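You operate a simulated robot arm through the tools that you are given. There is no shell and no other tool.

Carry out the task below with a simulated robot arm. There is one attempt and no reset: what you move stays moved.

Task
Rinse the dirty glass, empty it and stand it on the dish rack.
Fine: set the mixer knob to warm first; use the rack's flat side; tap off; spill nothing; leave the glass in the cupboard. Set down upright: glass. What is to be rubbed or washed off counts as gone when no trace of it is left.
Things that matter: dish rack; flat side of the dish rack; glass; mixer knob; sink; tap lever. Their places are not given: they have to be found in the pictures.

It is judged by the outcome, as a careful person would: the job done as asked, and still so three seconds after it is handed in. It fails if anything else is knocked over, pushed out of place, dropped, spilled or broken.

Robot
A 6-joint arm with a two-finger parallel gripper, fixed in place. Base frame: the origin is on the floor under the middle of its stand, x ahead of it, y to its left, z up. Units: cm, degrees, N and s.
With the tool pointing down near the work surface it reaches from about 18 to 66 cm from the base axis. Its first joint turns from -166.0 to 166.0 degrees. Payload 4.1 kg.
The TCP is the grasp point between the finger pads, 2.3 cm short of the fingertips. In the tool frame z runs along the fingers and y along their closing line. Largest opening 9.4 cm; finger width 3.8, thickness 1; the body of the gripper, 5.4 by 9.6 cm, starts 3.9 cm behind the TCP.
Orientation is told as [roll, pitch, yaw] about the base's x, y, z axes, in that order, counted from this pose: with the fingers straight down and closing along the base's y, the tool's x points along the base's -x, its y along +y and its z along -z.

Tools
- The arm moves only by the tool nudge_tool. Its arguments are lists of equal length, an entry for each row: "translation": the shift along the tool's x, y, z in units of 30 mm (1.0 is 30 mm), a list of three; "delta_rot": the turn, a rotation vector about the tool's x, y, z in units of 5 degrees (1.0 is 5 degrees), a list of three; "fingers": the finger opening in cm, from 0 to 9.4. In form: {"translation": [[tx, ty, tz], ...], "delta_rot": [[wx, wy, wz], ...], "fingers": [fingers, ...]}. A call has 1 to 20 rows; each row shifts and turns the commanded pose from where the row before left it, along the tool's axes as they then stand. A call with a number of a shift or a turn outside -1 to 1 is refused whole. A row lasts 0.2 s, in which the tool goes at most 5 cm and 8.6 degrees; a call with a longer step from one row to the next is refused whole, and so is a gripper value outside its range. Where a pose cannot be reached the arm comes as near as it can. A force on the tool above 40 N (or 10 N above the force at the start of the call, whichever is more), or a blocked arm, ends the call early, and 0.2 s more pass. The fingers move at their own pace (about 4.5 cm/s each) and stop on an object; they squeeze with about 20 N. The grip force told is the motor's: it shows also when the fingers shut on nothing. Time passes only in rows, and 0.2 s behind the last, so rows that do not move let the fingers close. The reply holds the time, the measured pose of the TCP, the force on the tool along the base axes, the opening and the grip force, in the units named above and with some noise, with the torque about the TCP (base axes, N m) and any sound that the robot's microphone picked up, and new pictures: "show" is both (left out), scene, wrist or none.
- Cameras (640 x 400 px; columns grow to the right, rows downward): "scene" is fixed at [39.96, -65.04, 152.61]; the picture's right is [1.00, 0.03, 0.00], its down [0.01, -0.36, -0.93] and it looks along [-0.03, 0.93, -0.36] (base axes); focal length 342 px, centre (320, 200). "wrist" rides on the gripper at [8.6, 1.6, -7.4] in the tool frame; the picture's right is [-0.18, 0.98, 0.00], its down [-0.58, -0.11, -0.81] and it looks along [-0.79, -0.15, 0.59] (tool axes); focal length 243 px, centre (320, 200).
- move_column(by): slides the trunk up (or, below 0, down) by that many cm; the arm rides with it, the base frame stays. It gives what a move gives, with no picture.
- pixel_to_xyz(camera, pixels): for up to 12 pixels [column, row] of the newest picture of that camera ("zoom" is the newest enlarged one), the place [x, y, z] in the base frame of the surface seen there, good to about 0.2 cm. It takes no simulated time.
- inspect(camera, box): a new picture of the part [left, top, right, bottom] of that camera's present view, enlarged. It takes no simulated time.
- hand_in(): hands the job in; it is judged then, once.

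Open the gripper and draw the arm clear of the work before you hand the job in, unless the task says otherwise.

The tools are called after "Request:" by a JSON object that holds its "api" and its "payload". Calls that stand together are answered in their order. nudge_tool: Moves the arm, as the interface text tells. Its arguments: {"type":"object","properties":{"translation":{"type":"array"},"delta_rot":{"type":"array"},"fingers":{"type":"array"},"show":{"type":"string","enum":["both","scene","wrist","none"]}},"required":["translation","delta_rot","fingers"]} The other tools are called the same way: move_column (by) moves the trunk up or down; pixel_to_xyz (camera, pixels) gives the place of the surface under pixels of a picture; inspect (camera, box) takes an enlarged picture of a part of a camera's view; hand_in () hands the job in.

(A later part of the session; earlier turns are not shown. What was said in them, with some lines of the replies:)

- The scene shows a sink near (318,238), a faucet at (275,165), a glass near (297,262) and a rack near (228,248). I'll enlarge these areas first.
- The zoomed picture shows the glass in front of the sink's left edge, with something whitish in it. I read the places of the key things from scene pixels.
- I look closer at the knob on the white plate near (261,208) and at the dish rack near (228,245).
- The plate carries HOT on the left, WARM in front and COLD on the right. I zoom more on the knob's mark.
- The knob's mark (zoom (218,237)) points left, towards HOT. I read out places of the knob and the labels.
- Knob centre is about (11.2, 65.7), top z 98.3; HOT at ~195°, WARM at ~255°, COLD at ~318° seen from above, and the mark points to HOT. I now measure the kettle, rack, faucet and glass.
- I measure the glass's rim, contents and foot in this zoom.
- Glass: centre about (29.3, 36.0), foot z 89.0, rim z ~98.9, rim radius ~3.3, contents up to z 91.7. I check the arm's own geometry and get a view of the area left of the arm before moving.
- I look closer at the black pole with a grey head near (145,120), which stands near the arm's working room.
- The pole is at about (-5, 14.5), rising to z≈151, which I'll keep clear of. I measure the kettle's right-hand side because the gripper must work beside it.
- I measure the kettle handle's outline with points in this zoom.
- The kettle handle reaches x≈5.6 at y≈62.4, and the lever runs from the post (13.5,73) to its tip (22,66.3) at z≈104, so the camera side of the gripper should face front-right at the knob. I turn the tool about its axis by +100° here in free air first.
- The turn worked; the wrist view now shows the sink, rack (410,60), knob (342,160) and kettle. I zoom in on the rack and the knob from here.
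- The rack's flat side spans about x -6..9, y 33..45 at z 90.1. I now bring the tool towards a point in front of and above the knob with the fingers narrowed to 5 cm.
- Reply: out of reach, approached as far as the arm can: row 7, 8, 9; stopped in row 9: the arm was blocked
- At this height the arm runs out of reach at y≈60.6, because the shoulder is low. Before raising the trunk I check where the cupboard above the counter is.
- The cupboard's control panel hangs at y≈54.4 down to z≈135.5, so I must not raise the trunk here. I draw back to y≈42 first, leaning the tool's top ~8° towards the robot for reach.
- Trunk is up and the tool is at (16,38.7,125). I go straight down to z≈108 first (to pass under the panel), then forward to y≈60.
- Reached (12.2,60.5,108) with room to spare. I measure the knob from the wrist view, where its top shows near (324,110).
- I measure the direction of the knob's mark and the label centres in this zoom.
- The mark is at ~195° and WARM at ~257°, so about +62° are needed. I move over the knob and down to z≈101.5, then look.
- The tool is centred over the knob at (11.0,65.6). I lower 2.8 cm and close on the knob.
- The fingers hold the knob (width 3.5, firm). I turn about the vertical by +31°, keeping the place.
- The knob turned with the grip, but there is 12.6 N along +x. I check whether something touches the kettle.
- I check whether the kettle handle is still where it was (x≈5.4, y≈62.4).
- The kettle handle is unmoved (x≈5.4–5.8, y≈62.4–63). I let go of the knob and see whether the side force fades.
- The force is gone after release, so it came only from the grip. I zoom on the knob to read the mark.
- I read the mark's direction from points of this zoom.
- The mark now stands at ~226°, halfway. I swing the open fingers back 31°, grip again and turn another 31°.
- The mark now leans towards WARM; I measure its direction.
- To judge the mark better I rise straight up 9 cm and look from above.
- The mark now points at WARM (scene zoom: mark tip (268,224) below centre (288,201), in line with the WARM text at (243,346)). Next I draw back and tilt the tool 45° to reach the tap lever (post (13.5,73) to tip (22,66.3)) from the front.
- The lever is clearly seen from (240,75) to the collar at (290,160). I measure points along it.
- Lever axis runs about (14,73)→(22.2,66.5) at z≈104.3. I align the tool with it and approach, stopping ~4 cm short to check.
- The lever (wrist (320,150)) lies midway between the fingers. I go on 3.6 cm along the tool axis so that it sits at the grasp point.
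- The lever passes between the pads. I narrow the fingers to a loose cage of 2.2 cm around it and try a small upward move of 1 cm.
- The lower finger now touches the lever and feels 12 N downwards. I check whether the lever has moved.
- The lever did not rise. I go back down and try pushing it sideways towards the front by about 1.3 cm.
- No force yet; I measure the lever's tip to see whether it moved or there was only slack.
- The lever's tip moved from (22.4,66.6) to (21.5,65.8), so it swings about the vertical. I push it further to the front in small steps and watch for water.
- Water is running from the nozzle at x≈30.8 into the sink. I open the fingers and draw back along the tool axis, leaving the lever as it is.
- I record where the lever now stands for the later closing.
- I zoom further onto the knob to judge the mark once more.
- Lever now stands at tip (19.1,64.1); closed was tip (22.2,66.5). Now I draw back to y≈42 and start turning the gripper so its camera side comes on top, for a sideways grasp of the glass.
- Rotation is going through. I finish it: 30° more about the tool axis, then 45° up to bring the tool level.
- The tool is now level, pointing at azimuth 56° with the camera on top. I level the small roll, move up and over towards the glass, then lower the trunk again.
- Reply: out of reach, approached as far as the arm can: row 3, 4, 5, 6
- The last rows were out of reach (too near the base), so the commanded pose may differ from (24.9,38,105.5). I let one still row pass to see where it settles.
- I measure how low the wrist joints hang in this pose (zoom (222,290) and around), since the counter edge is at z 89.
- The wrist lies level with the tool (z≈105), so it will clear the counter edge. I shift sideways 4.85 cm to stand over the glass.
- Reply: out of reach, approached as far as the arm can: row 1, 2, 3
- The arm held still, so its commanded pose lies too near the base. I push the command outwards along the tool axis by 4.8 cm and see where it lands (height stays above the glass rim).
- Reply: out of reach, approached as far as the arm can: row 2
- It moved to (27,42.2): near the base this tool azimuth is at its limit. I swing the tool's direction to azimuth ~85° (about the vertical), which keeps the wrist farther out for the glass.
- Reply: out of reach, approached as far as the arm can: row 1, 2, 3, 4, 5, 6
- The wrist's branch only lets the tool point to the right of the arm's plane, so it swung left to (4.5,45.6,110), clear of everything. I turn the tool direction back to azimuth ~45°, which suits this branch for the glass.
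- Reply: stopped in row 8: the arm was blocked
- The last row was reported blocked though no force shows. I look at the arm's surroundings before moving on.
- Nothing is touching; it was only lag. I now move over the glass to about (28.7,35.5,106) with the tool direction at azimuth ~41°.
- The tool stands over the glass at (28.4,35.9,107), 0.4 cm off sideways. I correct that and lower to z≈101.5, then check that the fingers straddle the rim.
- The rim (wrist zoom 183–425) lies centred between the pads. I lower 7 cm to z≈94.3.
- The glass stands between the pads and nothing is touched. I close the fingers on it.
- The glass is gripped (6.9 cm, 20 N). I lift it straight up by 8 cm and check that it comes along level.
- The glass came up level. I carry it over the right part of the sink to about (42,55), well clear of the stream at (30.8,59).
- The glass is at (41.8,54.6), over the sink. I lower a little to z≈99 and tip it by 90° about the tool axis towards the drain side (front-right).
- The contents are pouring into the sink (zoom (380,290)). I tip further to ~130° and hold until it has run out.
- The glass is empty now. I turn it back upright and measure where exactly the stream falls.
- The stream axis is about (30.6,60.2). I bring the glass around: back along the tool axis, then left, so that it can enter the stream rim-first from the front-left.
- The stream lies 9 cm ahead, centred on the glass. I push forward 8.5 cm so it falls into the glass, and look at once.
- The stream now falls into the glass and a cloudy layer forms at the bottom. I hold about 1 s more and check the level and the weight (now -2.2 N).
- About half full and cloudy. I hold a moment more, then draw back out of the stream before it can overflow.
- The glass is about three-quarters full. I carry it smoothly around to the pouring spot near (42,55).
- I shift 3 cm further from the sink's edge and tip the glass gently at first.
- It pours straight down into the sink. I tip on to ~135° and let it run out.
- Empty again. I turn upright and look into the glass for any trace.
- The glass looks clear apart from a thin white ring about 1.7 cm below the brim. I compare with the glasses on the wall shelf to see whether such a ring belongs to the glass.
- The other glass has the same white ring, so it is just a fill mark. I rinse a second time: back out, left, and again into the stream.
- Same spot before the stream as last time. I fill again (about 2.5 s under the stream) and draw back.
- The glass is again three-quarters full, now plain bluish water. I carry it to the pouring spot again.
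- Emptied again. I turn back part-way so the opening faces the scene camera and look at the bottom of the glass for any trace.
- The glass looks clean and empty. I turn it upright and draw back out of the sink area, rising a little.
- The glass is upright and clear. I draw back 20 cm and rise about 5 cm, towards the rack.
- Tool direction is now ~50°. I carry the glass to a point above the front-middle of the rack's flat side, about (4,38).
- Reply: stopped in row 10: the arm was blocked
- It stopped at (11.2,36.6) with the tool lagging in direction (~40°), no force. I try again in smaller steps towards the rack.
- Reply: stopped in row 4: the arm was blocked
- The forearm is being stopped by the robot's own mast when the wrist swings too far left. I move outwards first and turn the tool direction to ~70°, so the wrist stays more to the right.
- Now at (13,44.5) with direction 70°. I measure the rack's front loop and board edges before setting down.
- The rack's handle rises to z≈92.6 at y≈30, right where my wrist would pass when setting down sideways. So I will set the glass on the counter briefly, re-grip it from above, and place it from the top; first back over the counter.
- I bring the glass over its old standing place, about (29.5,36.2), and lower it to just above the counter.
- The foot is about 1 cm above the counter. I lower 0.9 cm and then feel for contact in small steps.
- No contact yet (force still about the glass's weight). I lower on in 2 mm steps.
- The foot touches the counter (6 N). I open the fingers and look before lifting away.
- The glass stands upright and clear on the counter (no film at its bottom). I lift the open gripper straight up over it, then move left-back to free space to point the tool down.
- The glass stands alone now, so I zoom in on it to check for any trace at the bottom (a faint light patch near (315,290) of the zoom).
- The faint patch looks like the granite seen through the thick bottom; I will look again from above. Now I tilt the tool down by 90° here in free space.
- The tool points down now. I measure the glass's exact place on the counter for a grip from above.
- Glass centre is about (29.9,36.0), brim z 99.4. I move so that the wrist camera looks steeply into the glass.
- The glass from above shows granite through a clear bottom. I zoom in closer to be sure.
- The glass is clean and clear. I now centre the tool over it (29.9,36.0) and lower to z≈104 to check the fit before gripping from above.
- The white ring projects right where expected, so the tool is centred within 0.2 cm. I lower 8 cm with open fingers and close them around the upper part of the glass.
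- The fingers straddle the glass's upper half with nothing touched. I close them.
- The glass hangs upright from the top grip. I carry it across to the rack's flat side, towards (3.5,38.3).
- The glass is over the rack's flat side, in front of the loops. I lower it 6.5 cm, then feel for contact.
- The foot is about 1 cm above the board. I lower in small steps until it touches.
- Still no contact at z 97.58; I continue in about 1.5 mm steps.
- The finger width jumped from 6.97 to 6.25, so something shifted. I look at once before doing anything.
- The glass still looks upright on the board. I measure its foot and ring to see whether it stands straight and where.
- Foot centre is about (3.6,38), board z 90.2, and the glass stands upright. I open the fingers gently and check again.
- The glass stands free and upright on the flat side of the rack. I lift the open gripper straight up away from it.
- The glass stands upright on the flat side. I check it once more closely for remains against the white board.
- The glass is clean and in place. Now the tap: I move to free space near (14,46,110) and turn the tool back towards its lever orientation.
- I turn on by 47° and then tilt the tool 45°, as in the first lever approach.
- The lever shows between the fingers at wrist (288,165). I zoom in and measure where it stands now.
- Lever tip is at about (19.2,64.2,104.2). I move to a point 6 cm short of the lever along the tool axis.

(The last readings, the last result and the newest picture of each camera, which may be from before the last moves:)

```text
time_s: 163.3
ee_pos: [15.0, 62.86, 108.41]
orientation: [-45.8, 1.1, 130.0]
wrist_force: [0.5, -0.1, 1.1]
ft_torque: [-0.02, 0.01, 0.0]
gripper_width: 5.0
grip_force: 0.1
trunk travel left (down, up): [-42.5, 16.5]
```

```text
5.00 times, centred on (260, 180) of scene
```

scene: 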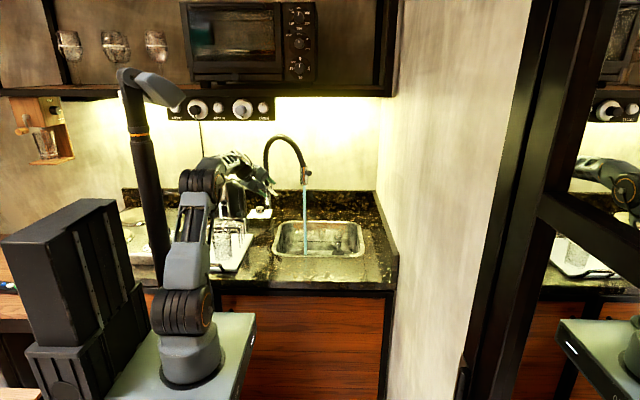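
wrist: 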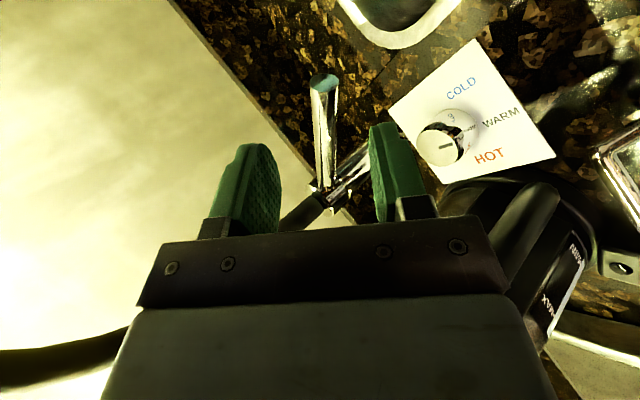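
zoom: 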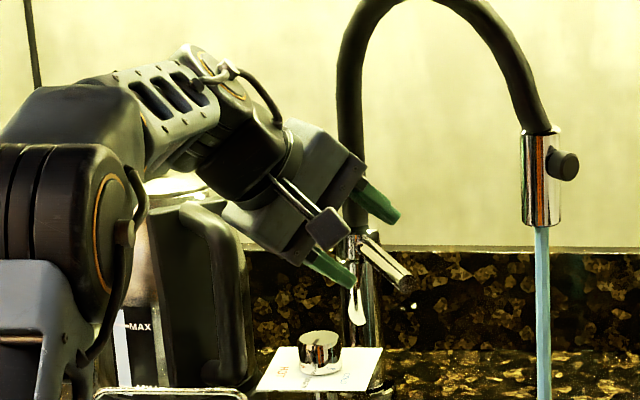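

The lever lies between the fingers. I advance 6 cm along the tool axis so it sits inside the cage.

Request:
{"api": "nudge_tool", "payload": {"translation": [[0, 0, 0.66], [0, 0, 0.66], [0, 0, 0.66]], "delta_rot": [[0, 0, 0], [0, 0, 0], [0, 0, 0]], "fingers": [5, 5, 5]}}

Request:
{"api": "inspect", "payload": {"camera": "wrist", "box": [200, 80, 440, 240]}}

```text
time_s: 164.1
ee_pos: [18.19, 65.63, 104.16]
orientation: [-45.7, 1.1, 130.0]
wrist_force: [0.6, 1.2, -0.5]
ft_torque: [-0.01, -0.04, 0.01]
gripper_width: 5.0
grip_force: 0.1
trunk travel left (down, up): [-42.5, 16.5]
```

scene: 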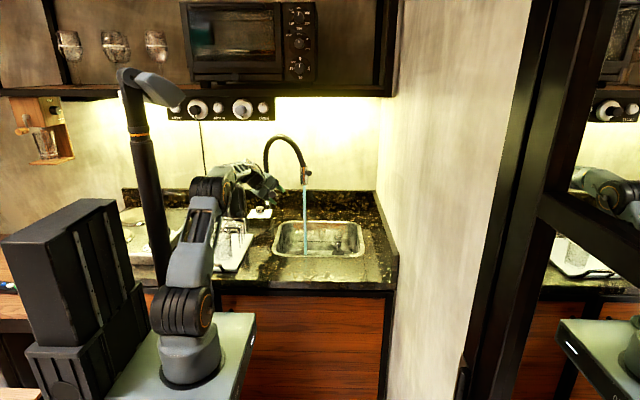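
wrist: 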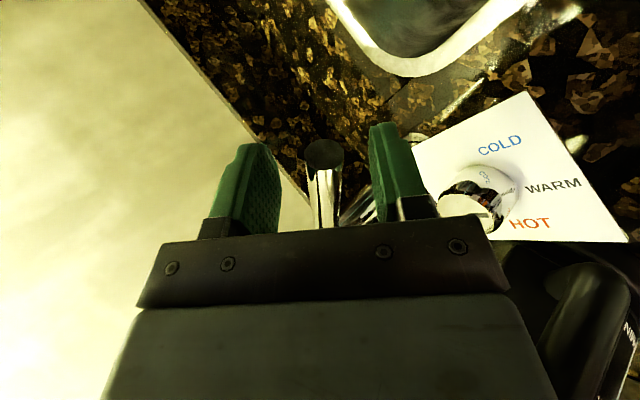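

```text
2.50 times, centred on (320, 160) of wrist
```

zoom: 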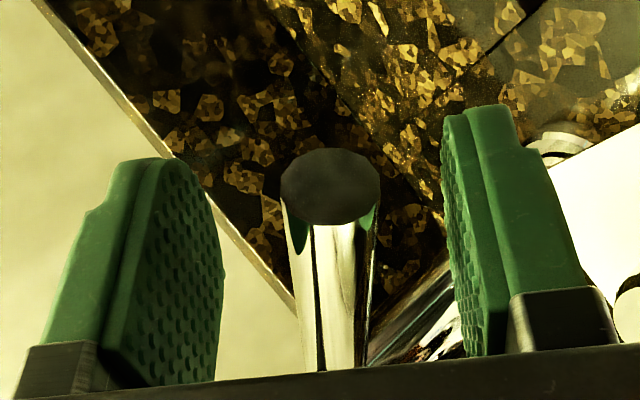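

The lever is well inside the cage. I narrow the fingers loosely and swing it back (towards +x,+y) in small steps while watching the stream.

Request:
{"api": "nudge_tool", "payload": {"translation": [[0, 0, 0], [0, 0, 0], [0, 0, 0], [0, -0.15, 0.155], [0, -0.15, 0.155], [0, -0.15, 0.155]], "delta_rot": [[0, 0, 0], [0, 0, 0], [0, 0, 0], [0, 0, 0], [0, 0, 0], [0, 0, 0]], "fingers": [2.6, 2.6, 2.6, 2.6, 2.6, 2.6]}}

Request:
{"api": "inspect", "payload": {"camera": "scene", "box": [230, 140, 370, 260]}}

Request:
{"api": "inspect", "payload": {"camera": "wrist", "box": [200, 80, 440, 240]}}

```text
time_s: 165.5
ee_pos: [19.73, 66.79, 104.24]
orientation: [-45.7, 1.1, 130.1]
wrist_force: [-1.0, 0.0, -0.8]
ft_torque: [-0.03, 0.0, 0.01]
gripper_width: 2.59
grip_force: 0.1
trunk travel left (down, up): [-42.5, 16.5]
```

scene: 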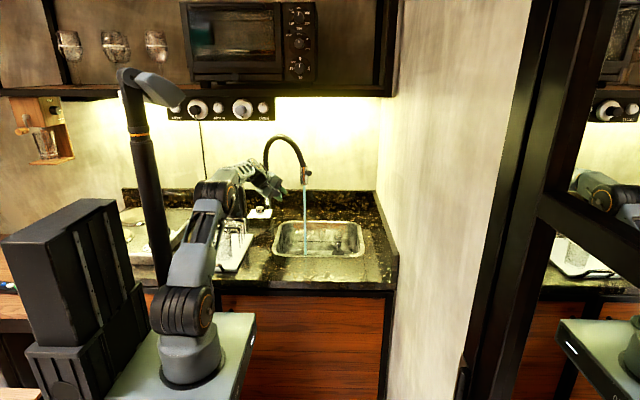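
wrist: 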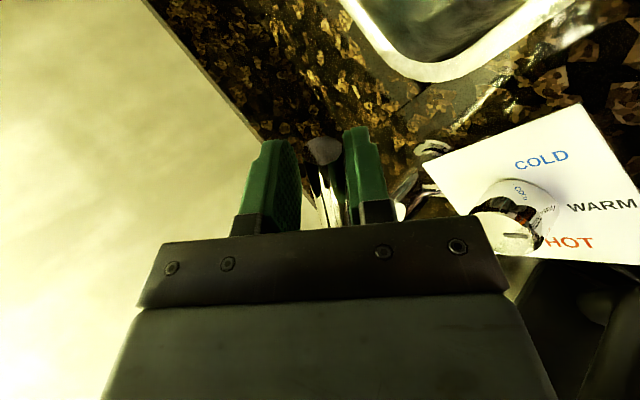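

```text
3.33 times, centred on (300, 200) of scene
```

zoom: 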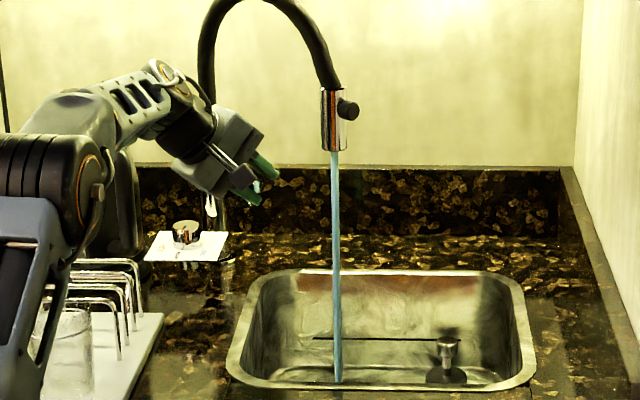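

```text
2.50 times, centred on (320, 160) of wrist
```

zoom: 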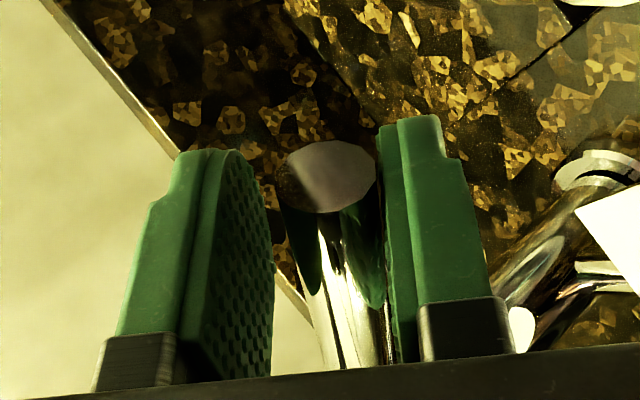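

The lower finger touches the lever; the stream seems a little thinner. I push on by another ~1.3 cm.

Request:
{"api": "nudge_tool", "payload": {"translation": [[0, -0.12, 0.125], [0, -0.12, 0.125], [0, 0, 0]], "delta_rot": [[0, 0, 0], [0, 0, 0], [0, 0, 0]], "fingers": [2.6, 2.6, 2.6]}}

Request:
{"api": "inspect", "payload": {"camera": "scene", "box": [230, 140, 370, 260]}}

Request:
{"api": "inspect", "payload": {"camera": "wrist", "box": [200, 80, 440, 240]}}

```text
time_s: 166.3
ee_pos: [20.44, 67.5, 104.19]
orientation: [-45.7, 1.1, 130.1]
wrist_force: [-0.4, -0.3, 0.4]
ft_torque: [0.02, -0.01, 0.02]
gripper_width: 2.64
grip_force: 0.3
trunk travel left (down, up): [-42.5, 16.5]
```

scene: 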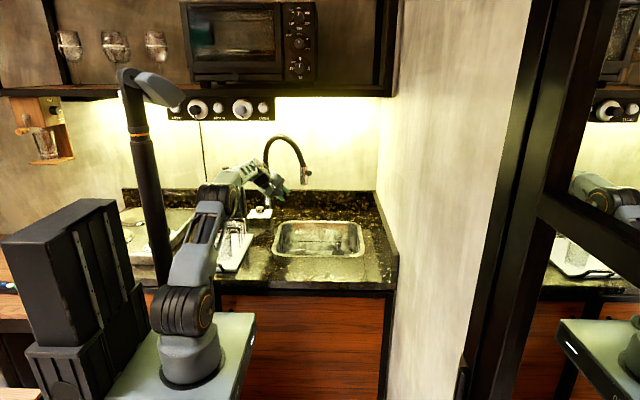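
wrist: 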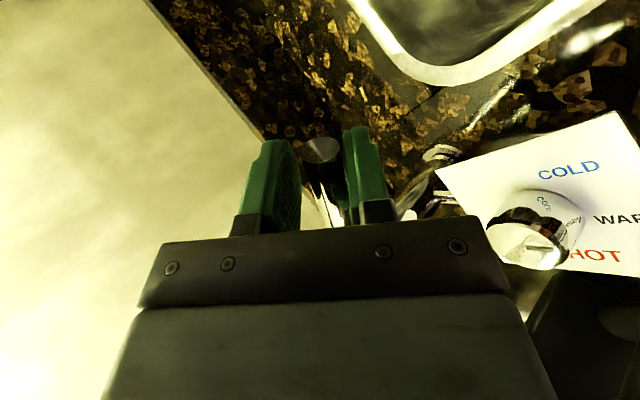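

```text
3.33 times, centred on (300, 200) of scene
```

zoom: 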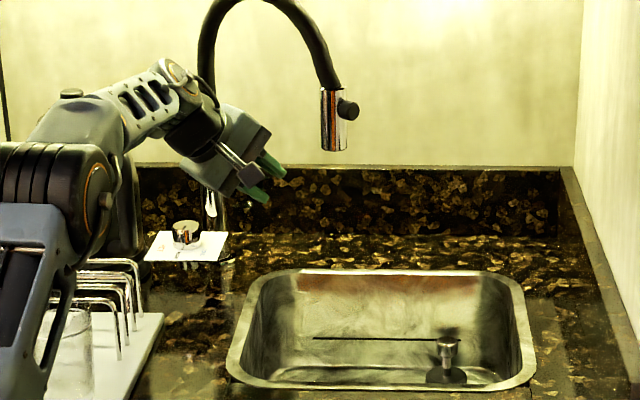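

```text
2.50 times, centred on (320, 160) of wrist
```

zoom: 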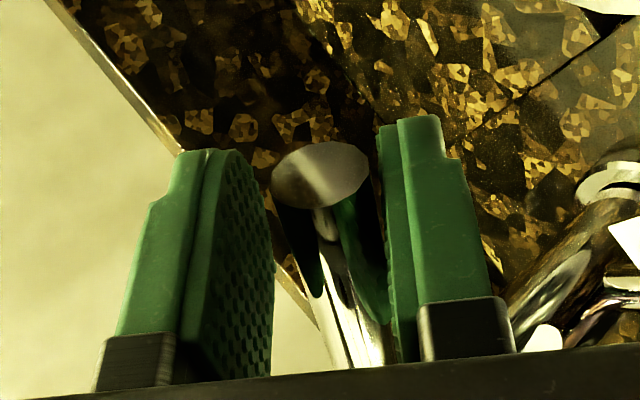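

The stream has stopped. I measure the lever's tip to see whether it is all the way back at (22.2,66.5).

Request:
{"api": "pixel_to_xyz", "payload": {"camera": "zoom", "pixels": [[320, 175], [300, 175], [345, 175], [340, 260], [350, 330], [325, 240]]}}

```text
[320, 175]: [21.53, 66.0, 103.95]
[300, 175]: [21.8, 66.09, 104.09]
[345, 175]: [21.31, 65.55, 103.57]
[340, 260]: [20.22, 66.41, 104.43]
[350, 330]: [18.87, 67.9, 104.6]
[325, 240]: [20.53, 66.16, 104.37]
```

The tip is about 0.9 cm short of its first place, so I push it gently the rest of the way and watch the force.

Request:
{"api": "nudge_tool", "payload": {"translation": [[0, -0.11, 0.115], [0, -0.09, 0.095], [0, 0, 0]], "delta_rot": [[0, 0, 0], [0, 0, 0], [0, 0, 0]], "fingers": [2.6, 2.6, 2.6]}}

Request:
{"api": "inspect", "payload": {"camera": "wrist", "box": [200, 80, 440, 240]}}

Request:
{"api": "pixel_to_xyz", "payload": {"camera": "zoom", "pixels": [[315, 175], [295, 175], [340, 175], [335, 250], [345, 320]]}}

```text
time_s: 167.1
ee_pos: [21.13, 68.05, 104.13]
orientation: [-45.8, 1.1, 130.0]
wrist_force: [-3.7, -2.4, -3.1]
ft_torque: [-0.05, -0.01, 0.06]
gripper_width: 2.87
grip_force: 2.5
trunk travel left (down, up): [-42.5, 16.5]
```

scene: 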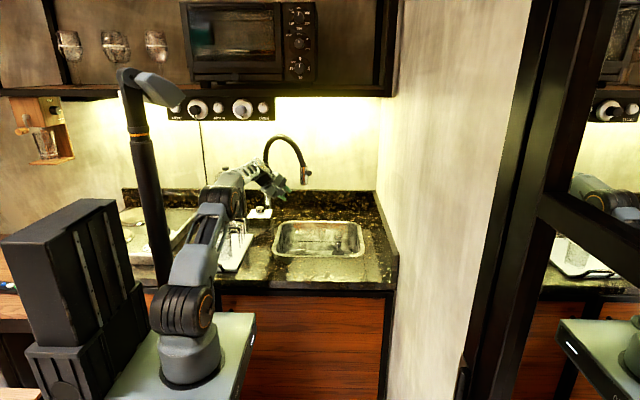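
wrist: 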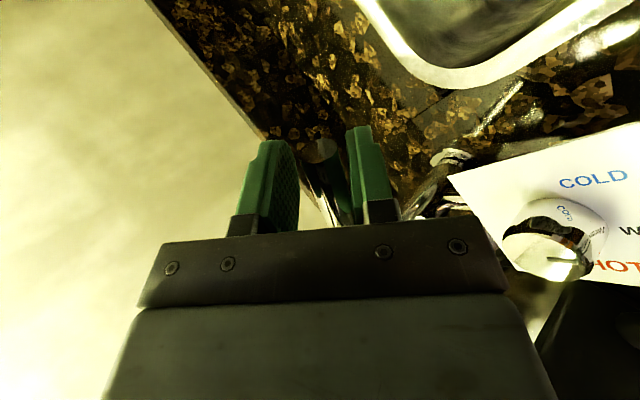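

```text
2.50 times, centred on (320, 160) of wrist
```

zoom: 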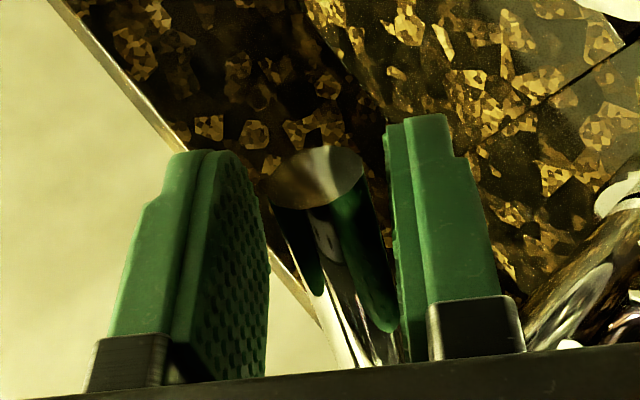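

```text
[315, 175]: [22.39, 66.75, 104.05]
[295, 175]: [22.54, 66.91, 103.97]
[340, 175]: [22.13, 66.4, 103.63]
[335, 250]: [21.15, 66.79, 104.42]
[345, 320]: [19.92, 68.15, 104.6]
```

The lever is back at its closed stop (tip (22.4,66.7), about 5 N) and no water runs. I open the fingers and draw back along the tool axis.

Request:
{"api": "nudge_tool", "payload": {"translation": [[0, 0, 0], [0, 0, 0], [0, 0, -0.6], [0, 0, -0.8], [0, 0, -0.8], [0, 0, -0.8]], "delta_rot": [[0, 0, 0], [0, 0, 0], [0, 0, 0], [0, 0, 0], [0, 0, 0], [0, 0, 0]], "fingers": [5, 5, 5, 5, 5, 5]}}

Request:
{"api": "inspect", "payload": {"camera": "wrist", "box": [240, 30, 560, 230]}}

Request:
{"api": "inspect", "payload": {"camera": "scene", "box": [200, 140, 390, 290]}}

```text
time_s: 168.5
ee_pos: [16.13, 64.05, 110.65]
orientation: [-45.7, 1.1, 130.0]
wrist_force: [0.0, 0.1, -0.1]
ft_torque: [0.03, 0.0, 0.03]
gripper_width: 5.02
grip_force: 0.2
trunk travel left (down, up): [-42.5, 16.5]
```

scene: 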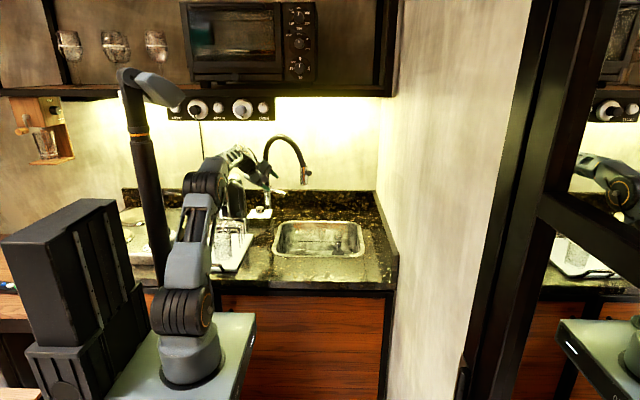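
wrist: 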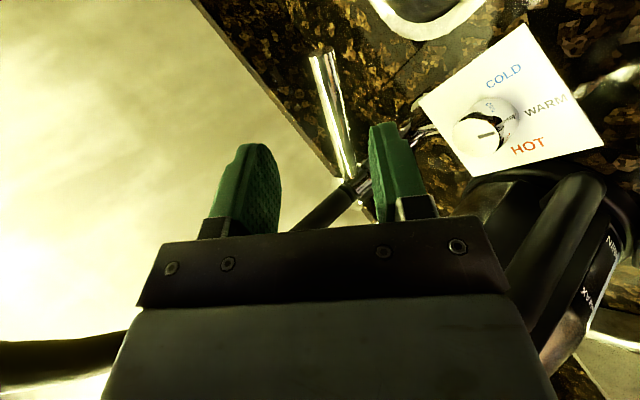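

```text
2.00 times, centred on (400, 130) of wrist
```

zoom: 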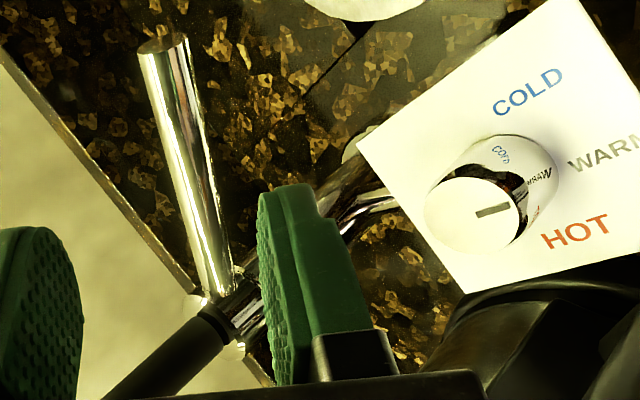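

```text
2.67 times, centred on (295, 215) of scene
```

zoom: 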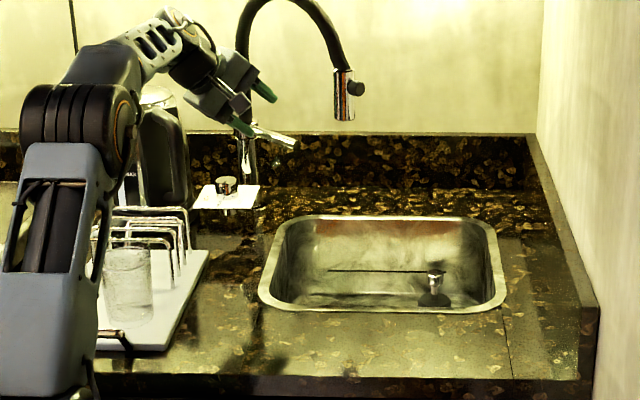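

Tap closed, glass standing on the flat side, counter dry. I verify the knob once more and draw the arm back clear of the work.

Request:
{"api": "nudge_tool", "payload": {"translation": [[0.733, 0.367, -0.6], [0.733, 0.367, -0.6], [0.733, 0.367, -0.6], [0.733, 0.367, -0.6], [0.733, 0.367, -0.6], [0.733, 0.367, -0.6]], "delta_rot": [[0, 0, 0], [0, 0, 0], [0, 0, 0], [0, 0, 0], [0, 0, 0], [0, 0, 0]], "fingers": [5, 7, 9, 9, 9, 9]}}

Request:
{"api": "inspect", "payload": {"camera": "scene", "box": [246, 195, 278, 220]}}

Request:
{"api": "inspect", "payload": {"camera": "scene", "box": [190, 190, 390, 300]}}

```text
time_s: 169.9
ee_pos: [15.08, 45.97, 113.6]
orientation: [-45.9, 1.2, 130.0]
wrist_force: [0.0, 0.1, 0.0]
ft_torque: [0.01, -0.01, 0.0]
gripper_width: 8.98
grip_force: 0.1
trunk travel left (down, up): [-42.5, 16.5]
```

scene: 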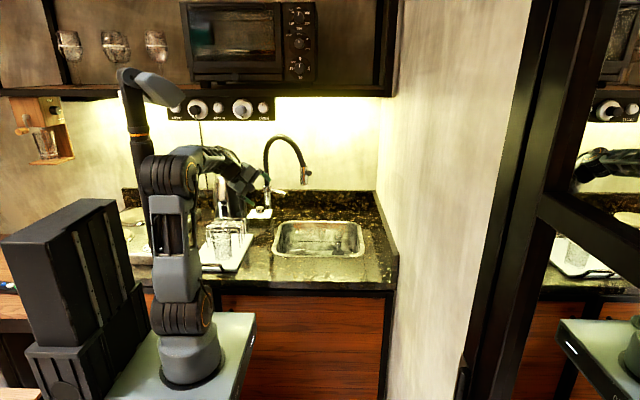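
wrist: 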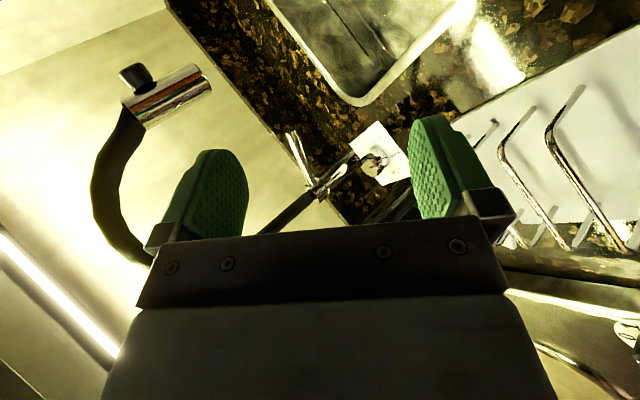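

```text
16.00 times, centred on (262, 208) of scene
```

zoom: 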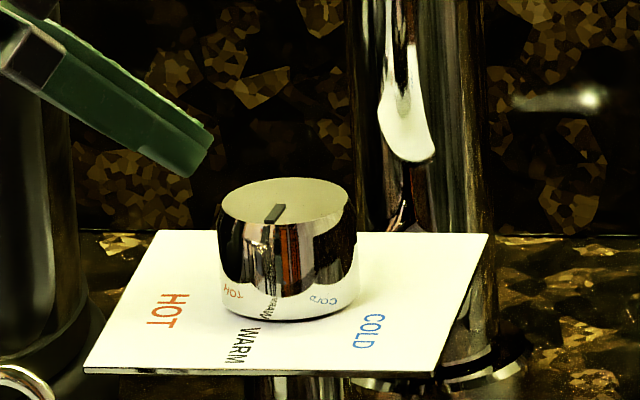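

```text
3.20 times, centred on (290, 245) of scene
```

zoom: 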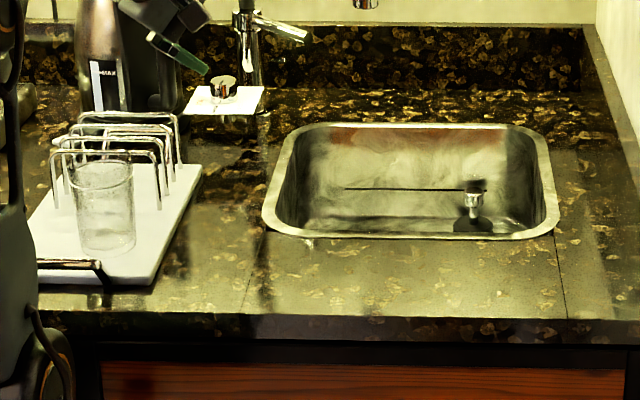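

Knob on WARM, tap off, sink and counter fine. I move the open gripper a bit further back and up, then wait a moment.

Request:
{"api": "nudge_tool", "payload": {"translation": [[0.68, -0.3, -0.62], [0.68, -0.3, -0.62], [0.68, -0.3, -0.62], [0.68, -0.3, -0.62], [0, 0, 0], [0, 0, 0], [0, 0, 0]], "delta_rot": [[0, 0, 0], [0, 0, 0], [0, 0, 0], [0, 0, 0], [0, 0, 0], [0, 0, 0], [0, 0, 0]], "fingers": [9, 9, 9, 9, 9, 9, 9]}}

Request:
{"api": "inspect", "payload": {"camera": "scene", "box": [190, 140, 390, 300]}}

```text
time_s: 171.5
ee_pos: [18.36, 37.94, 121.48]
orientation: [-45.6, 1.1, 130.0]
wrist_force: [0.1, 1.2, -0.4]
ft_torque: [0.0, 0.01, -0.01]
gripper_width: 8.99
grip_force: 0.0
trunk travel left (down, up): [-42.5, 16.5]
```

scene: 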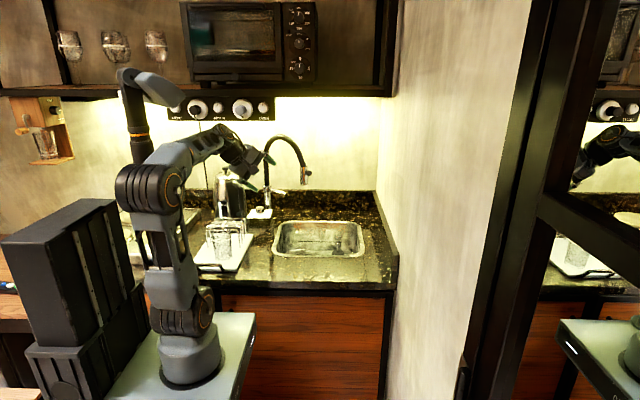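
wrist: 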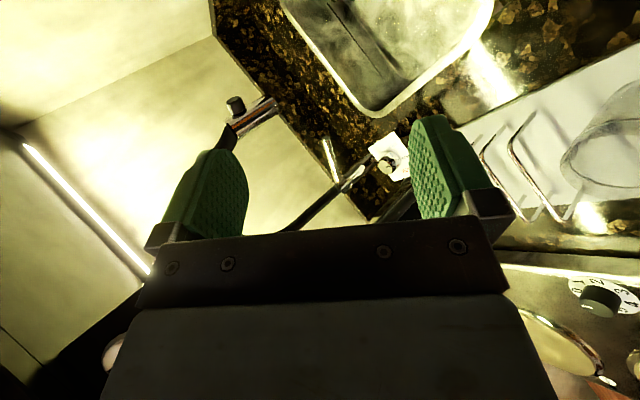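

```text
2.50 times, centred on (290, 220) of scene
```

zoom: 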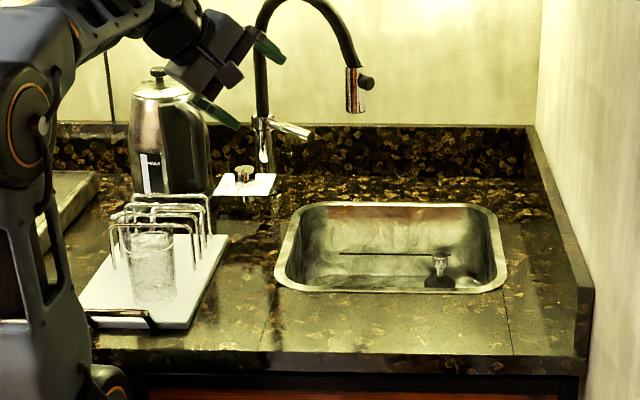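

The newest pictures show everything in place. The clean, empty glass stands upright on the rack's flat side (zoom (152,265)), the knob is on WARM, the lever is closed and no water runs. The kettle and the other glasses are unmoved, and the open gripper is clear of the work, so I hand in.

Request:
{"api": "hand_in", "payload": {}}

```text
The job is handed in.
```

The glass is rinsed, emptied and standing upright on the flat side of the dish rack, and I have handed the job in.

- **Mixer knob:** I set it to warm before turning on any water. By the pictures its mark points at the WARM label to within a few degrees.
- **Rinsing:** I poured the old contents into the sink. I then filled the glass about three-quarters full twice and emptied it each time. Close-up pictures from above and against the white board showed no trace left.
- **Tap:** The lever is pushed back to its closed stop and no water runs.
- **Spills:** All the water went into the sink, and I saw none on the counter.
- **Other things:** The kettle, the cupboard glasses and the glass under the wall grinder look unmoved.

I set the rinsed glass briefly on the counter to change my grip. Setting it down sideways would have brushed the rack's handle.

As the glass first touched the rack, the grip reading jumped. I checked it in the pictures before letting go and it was standing straight.
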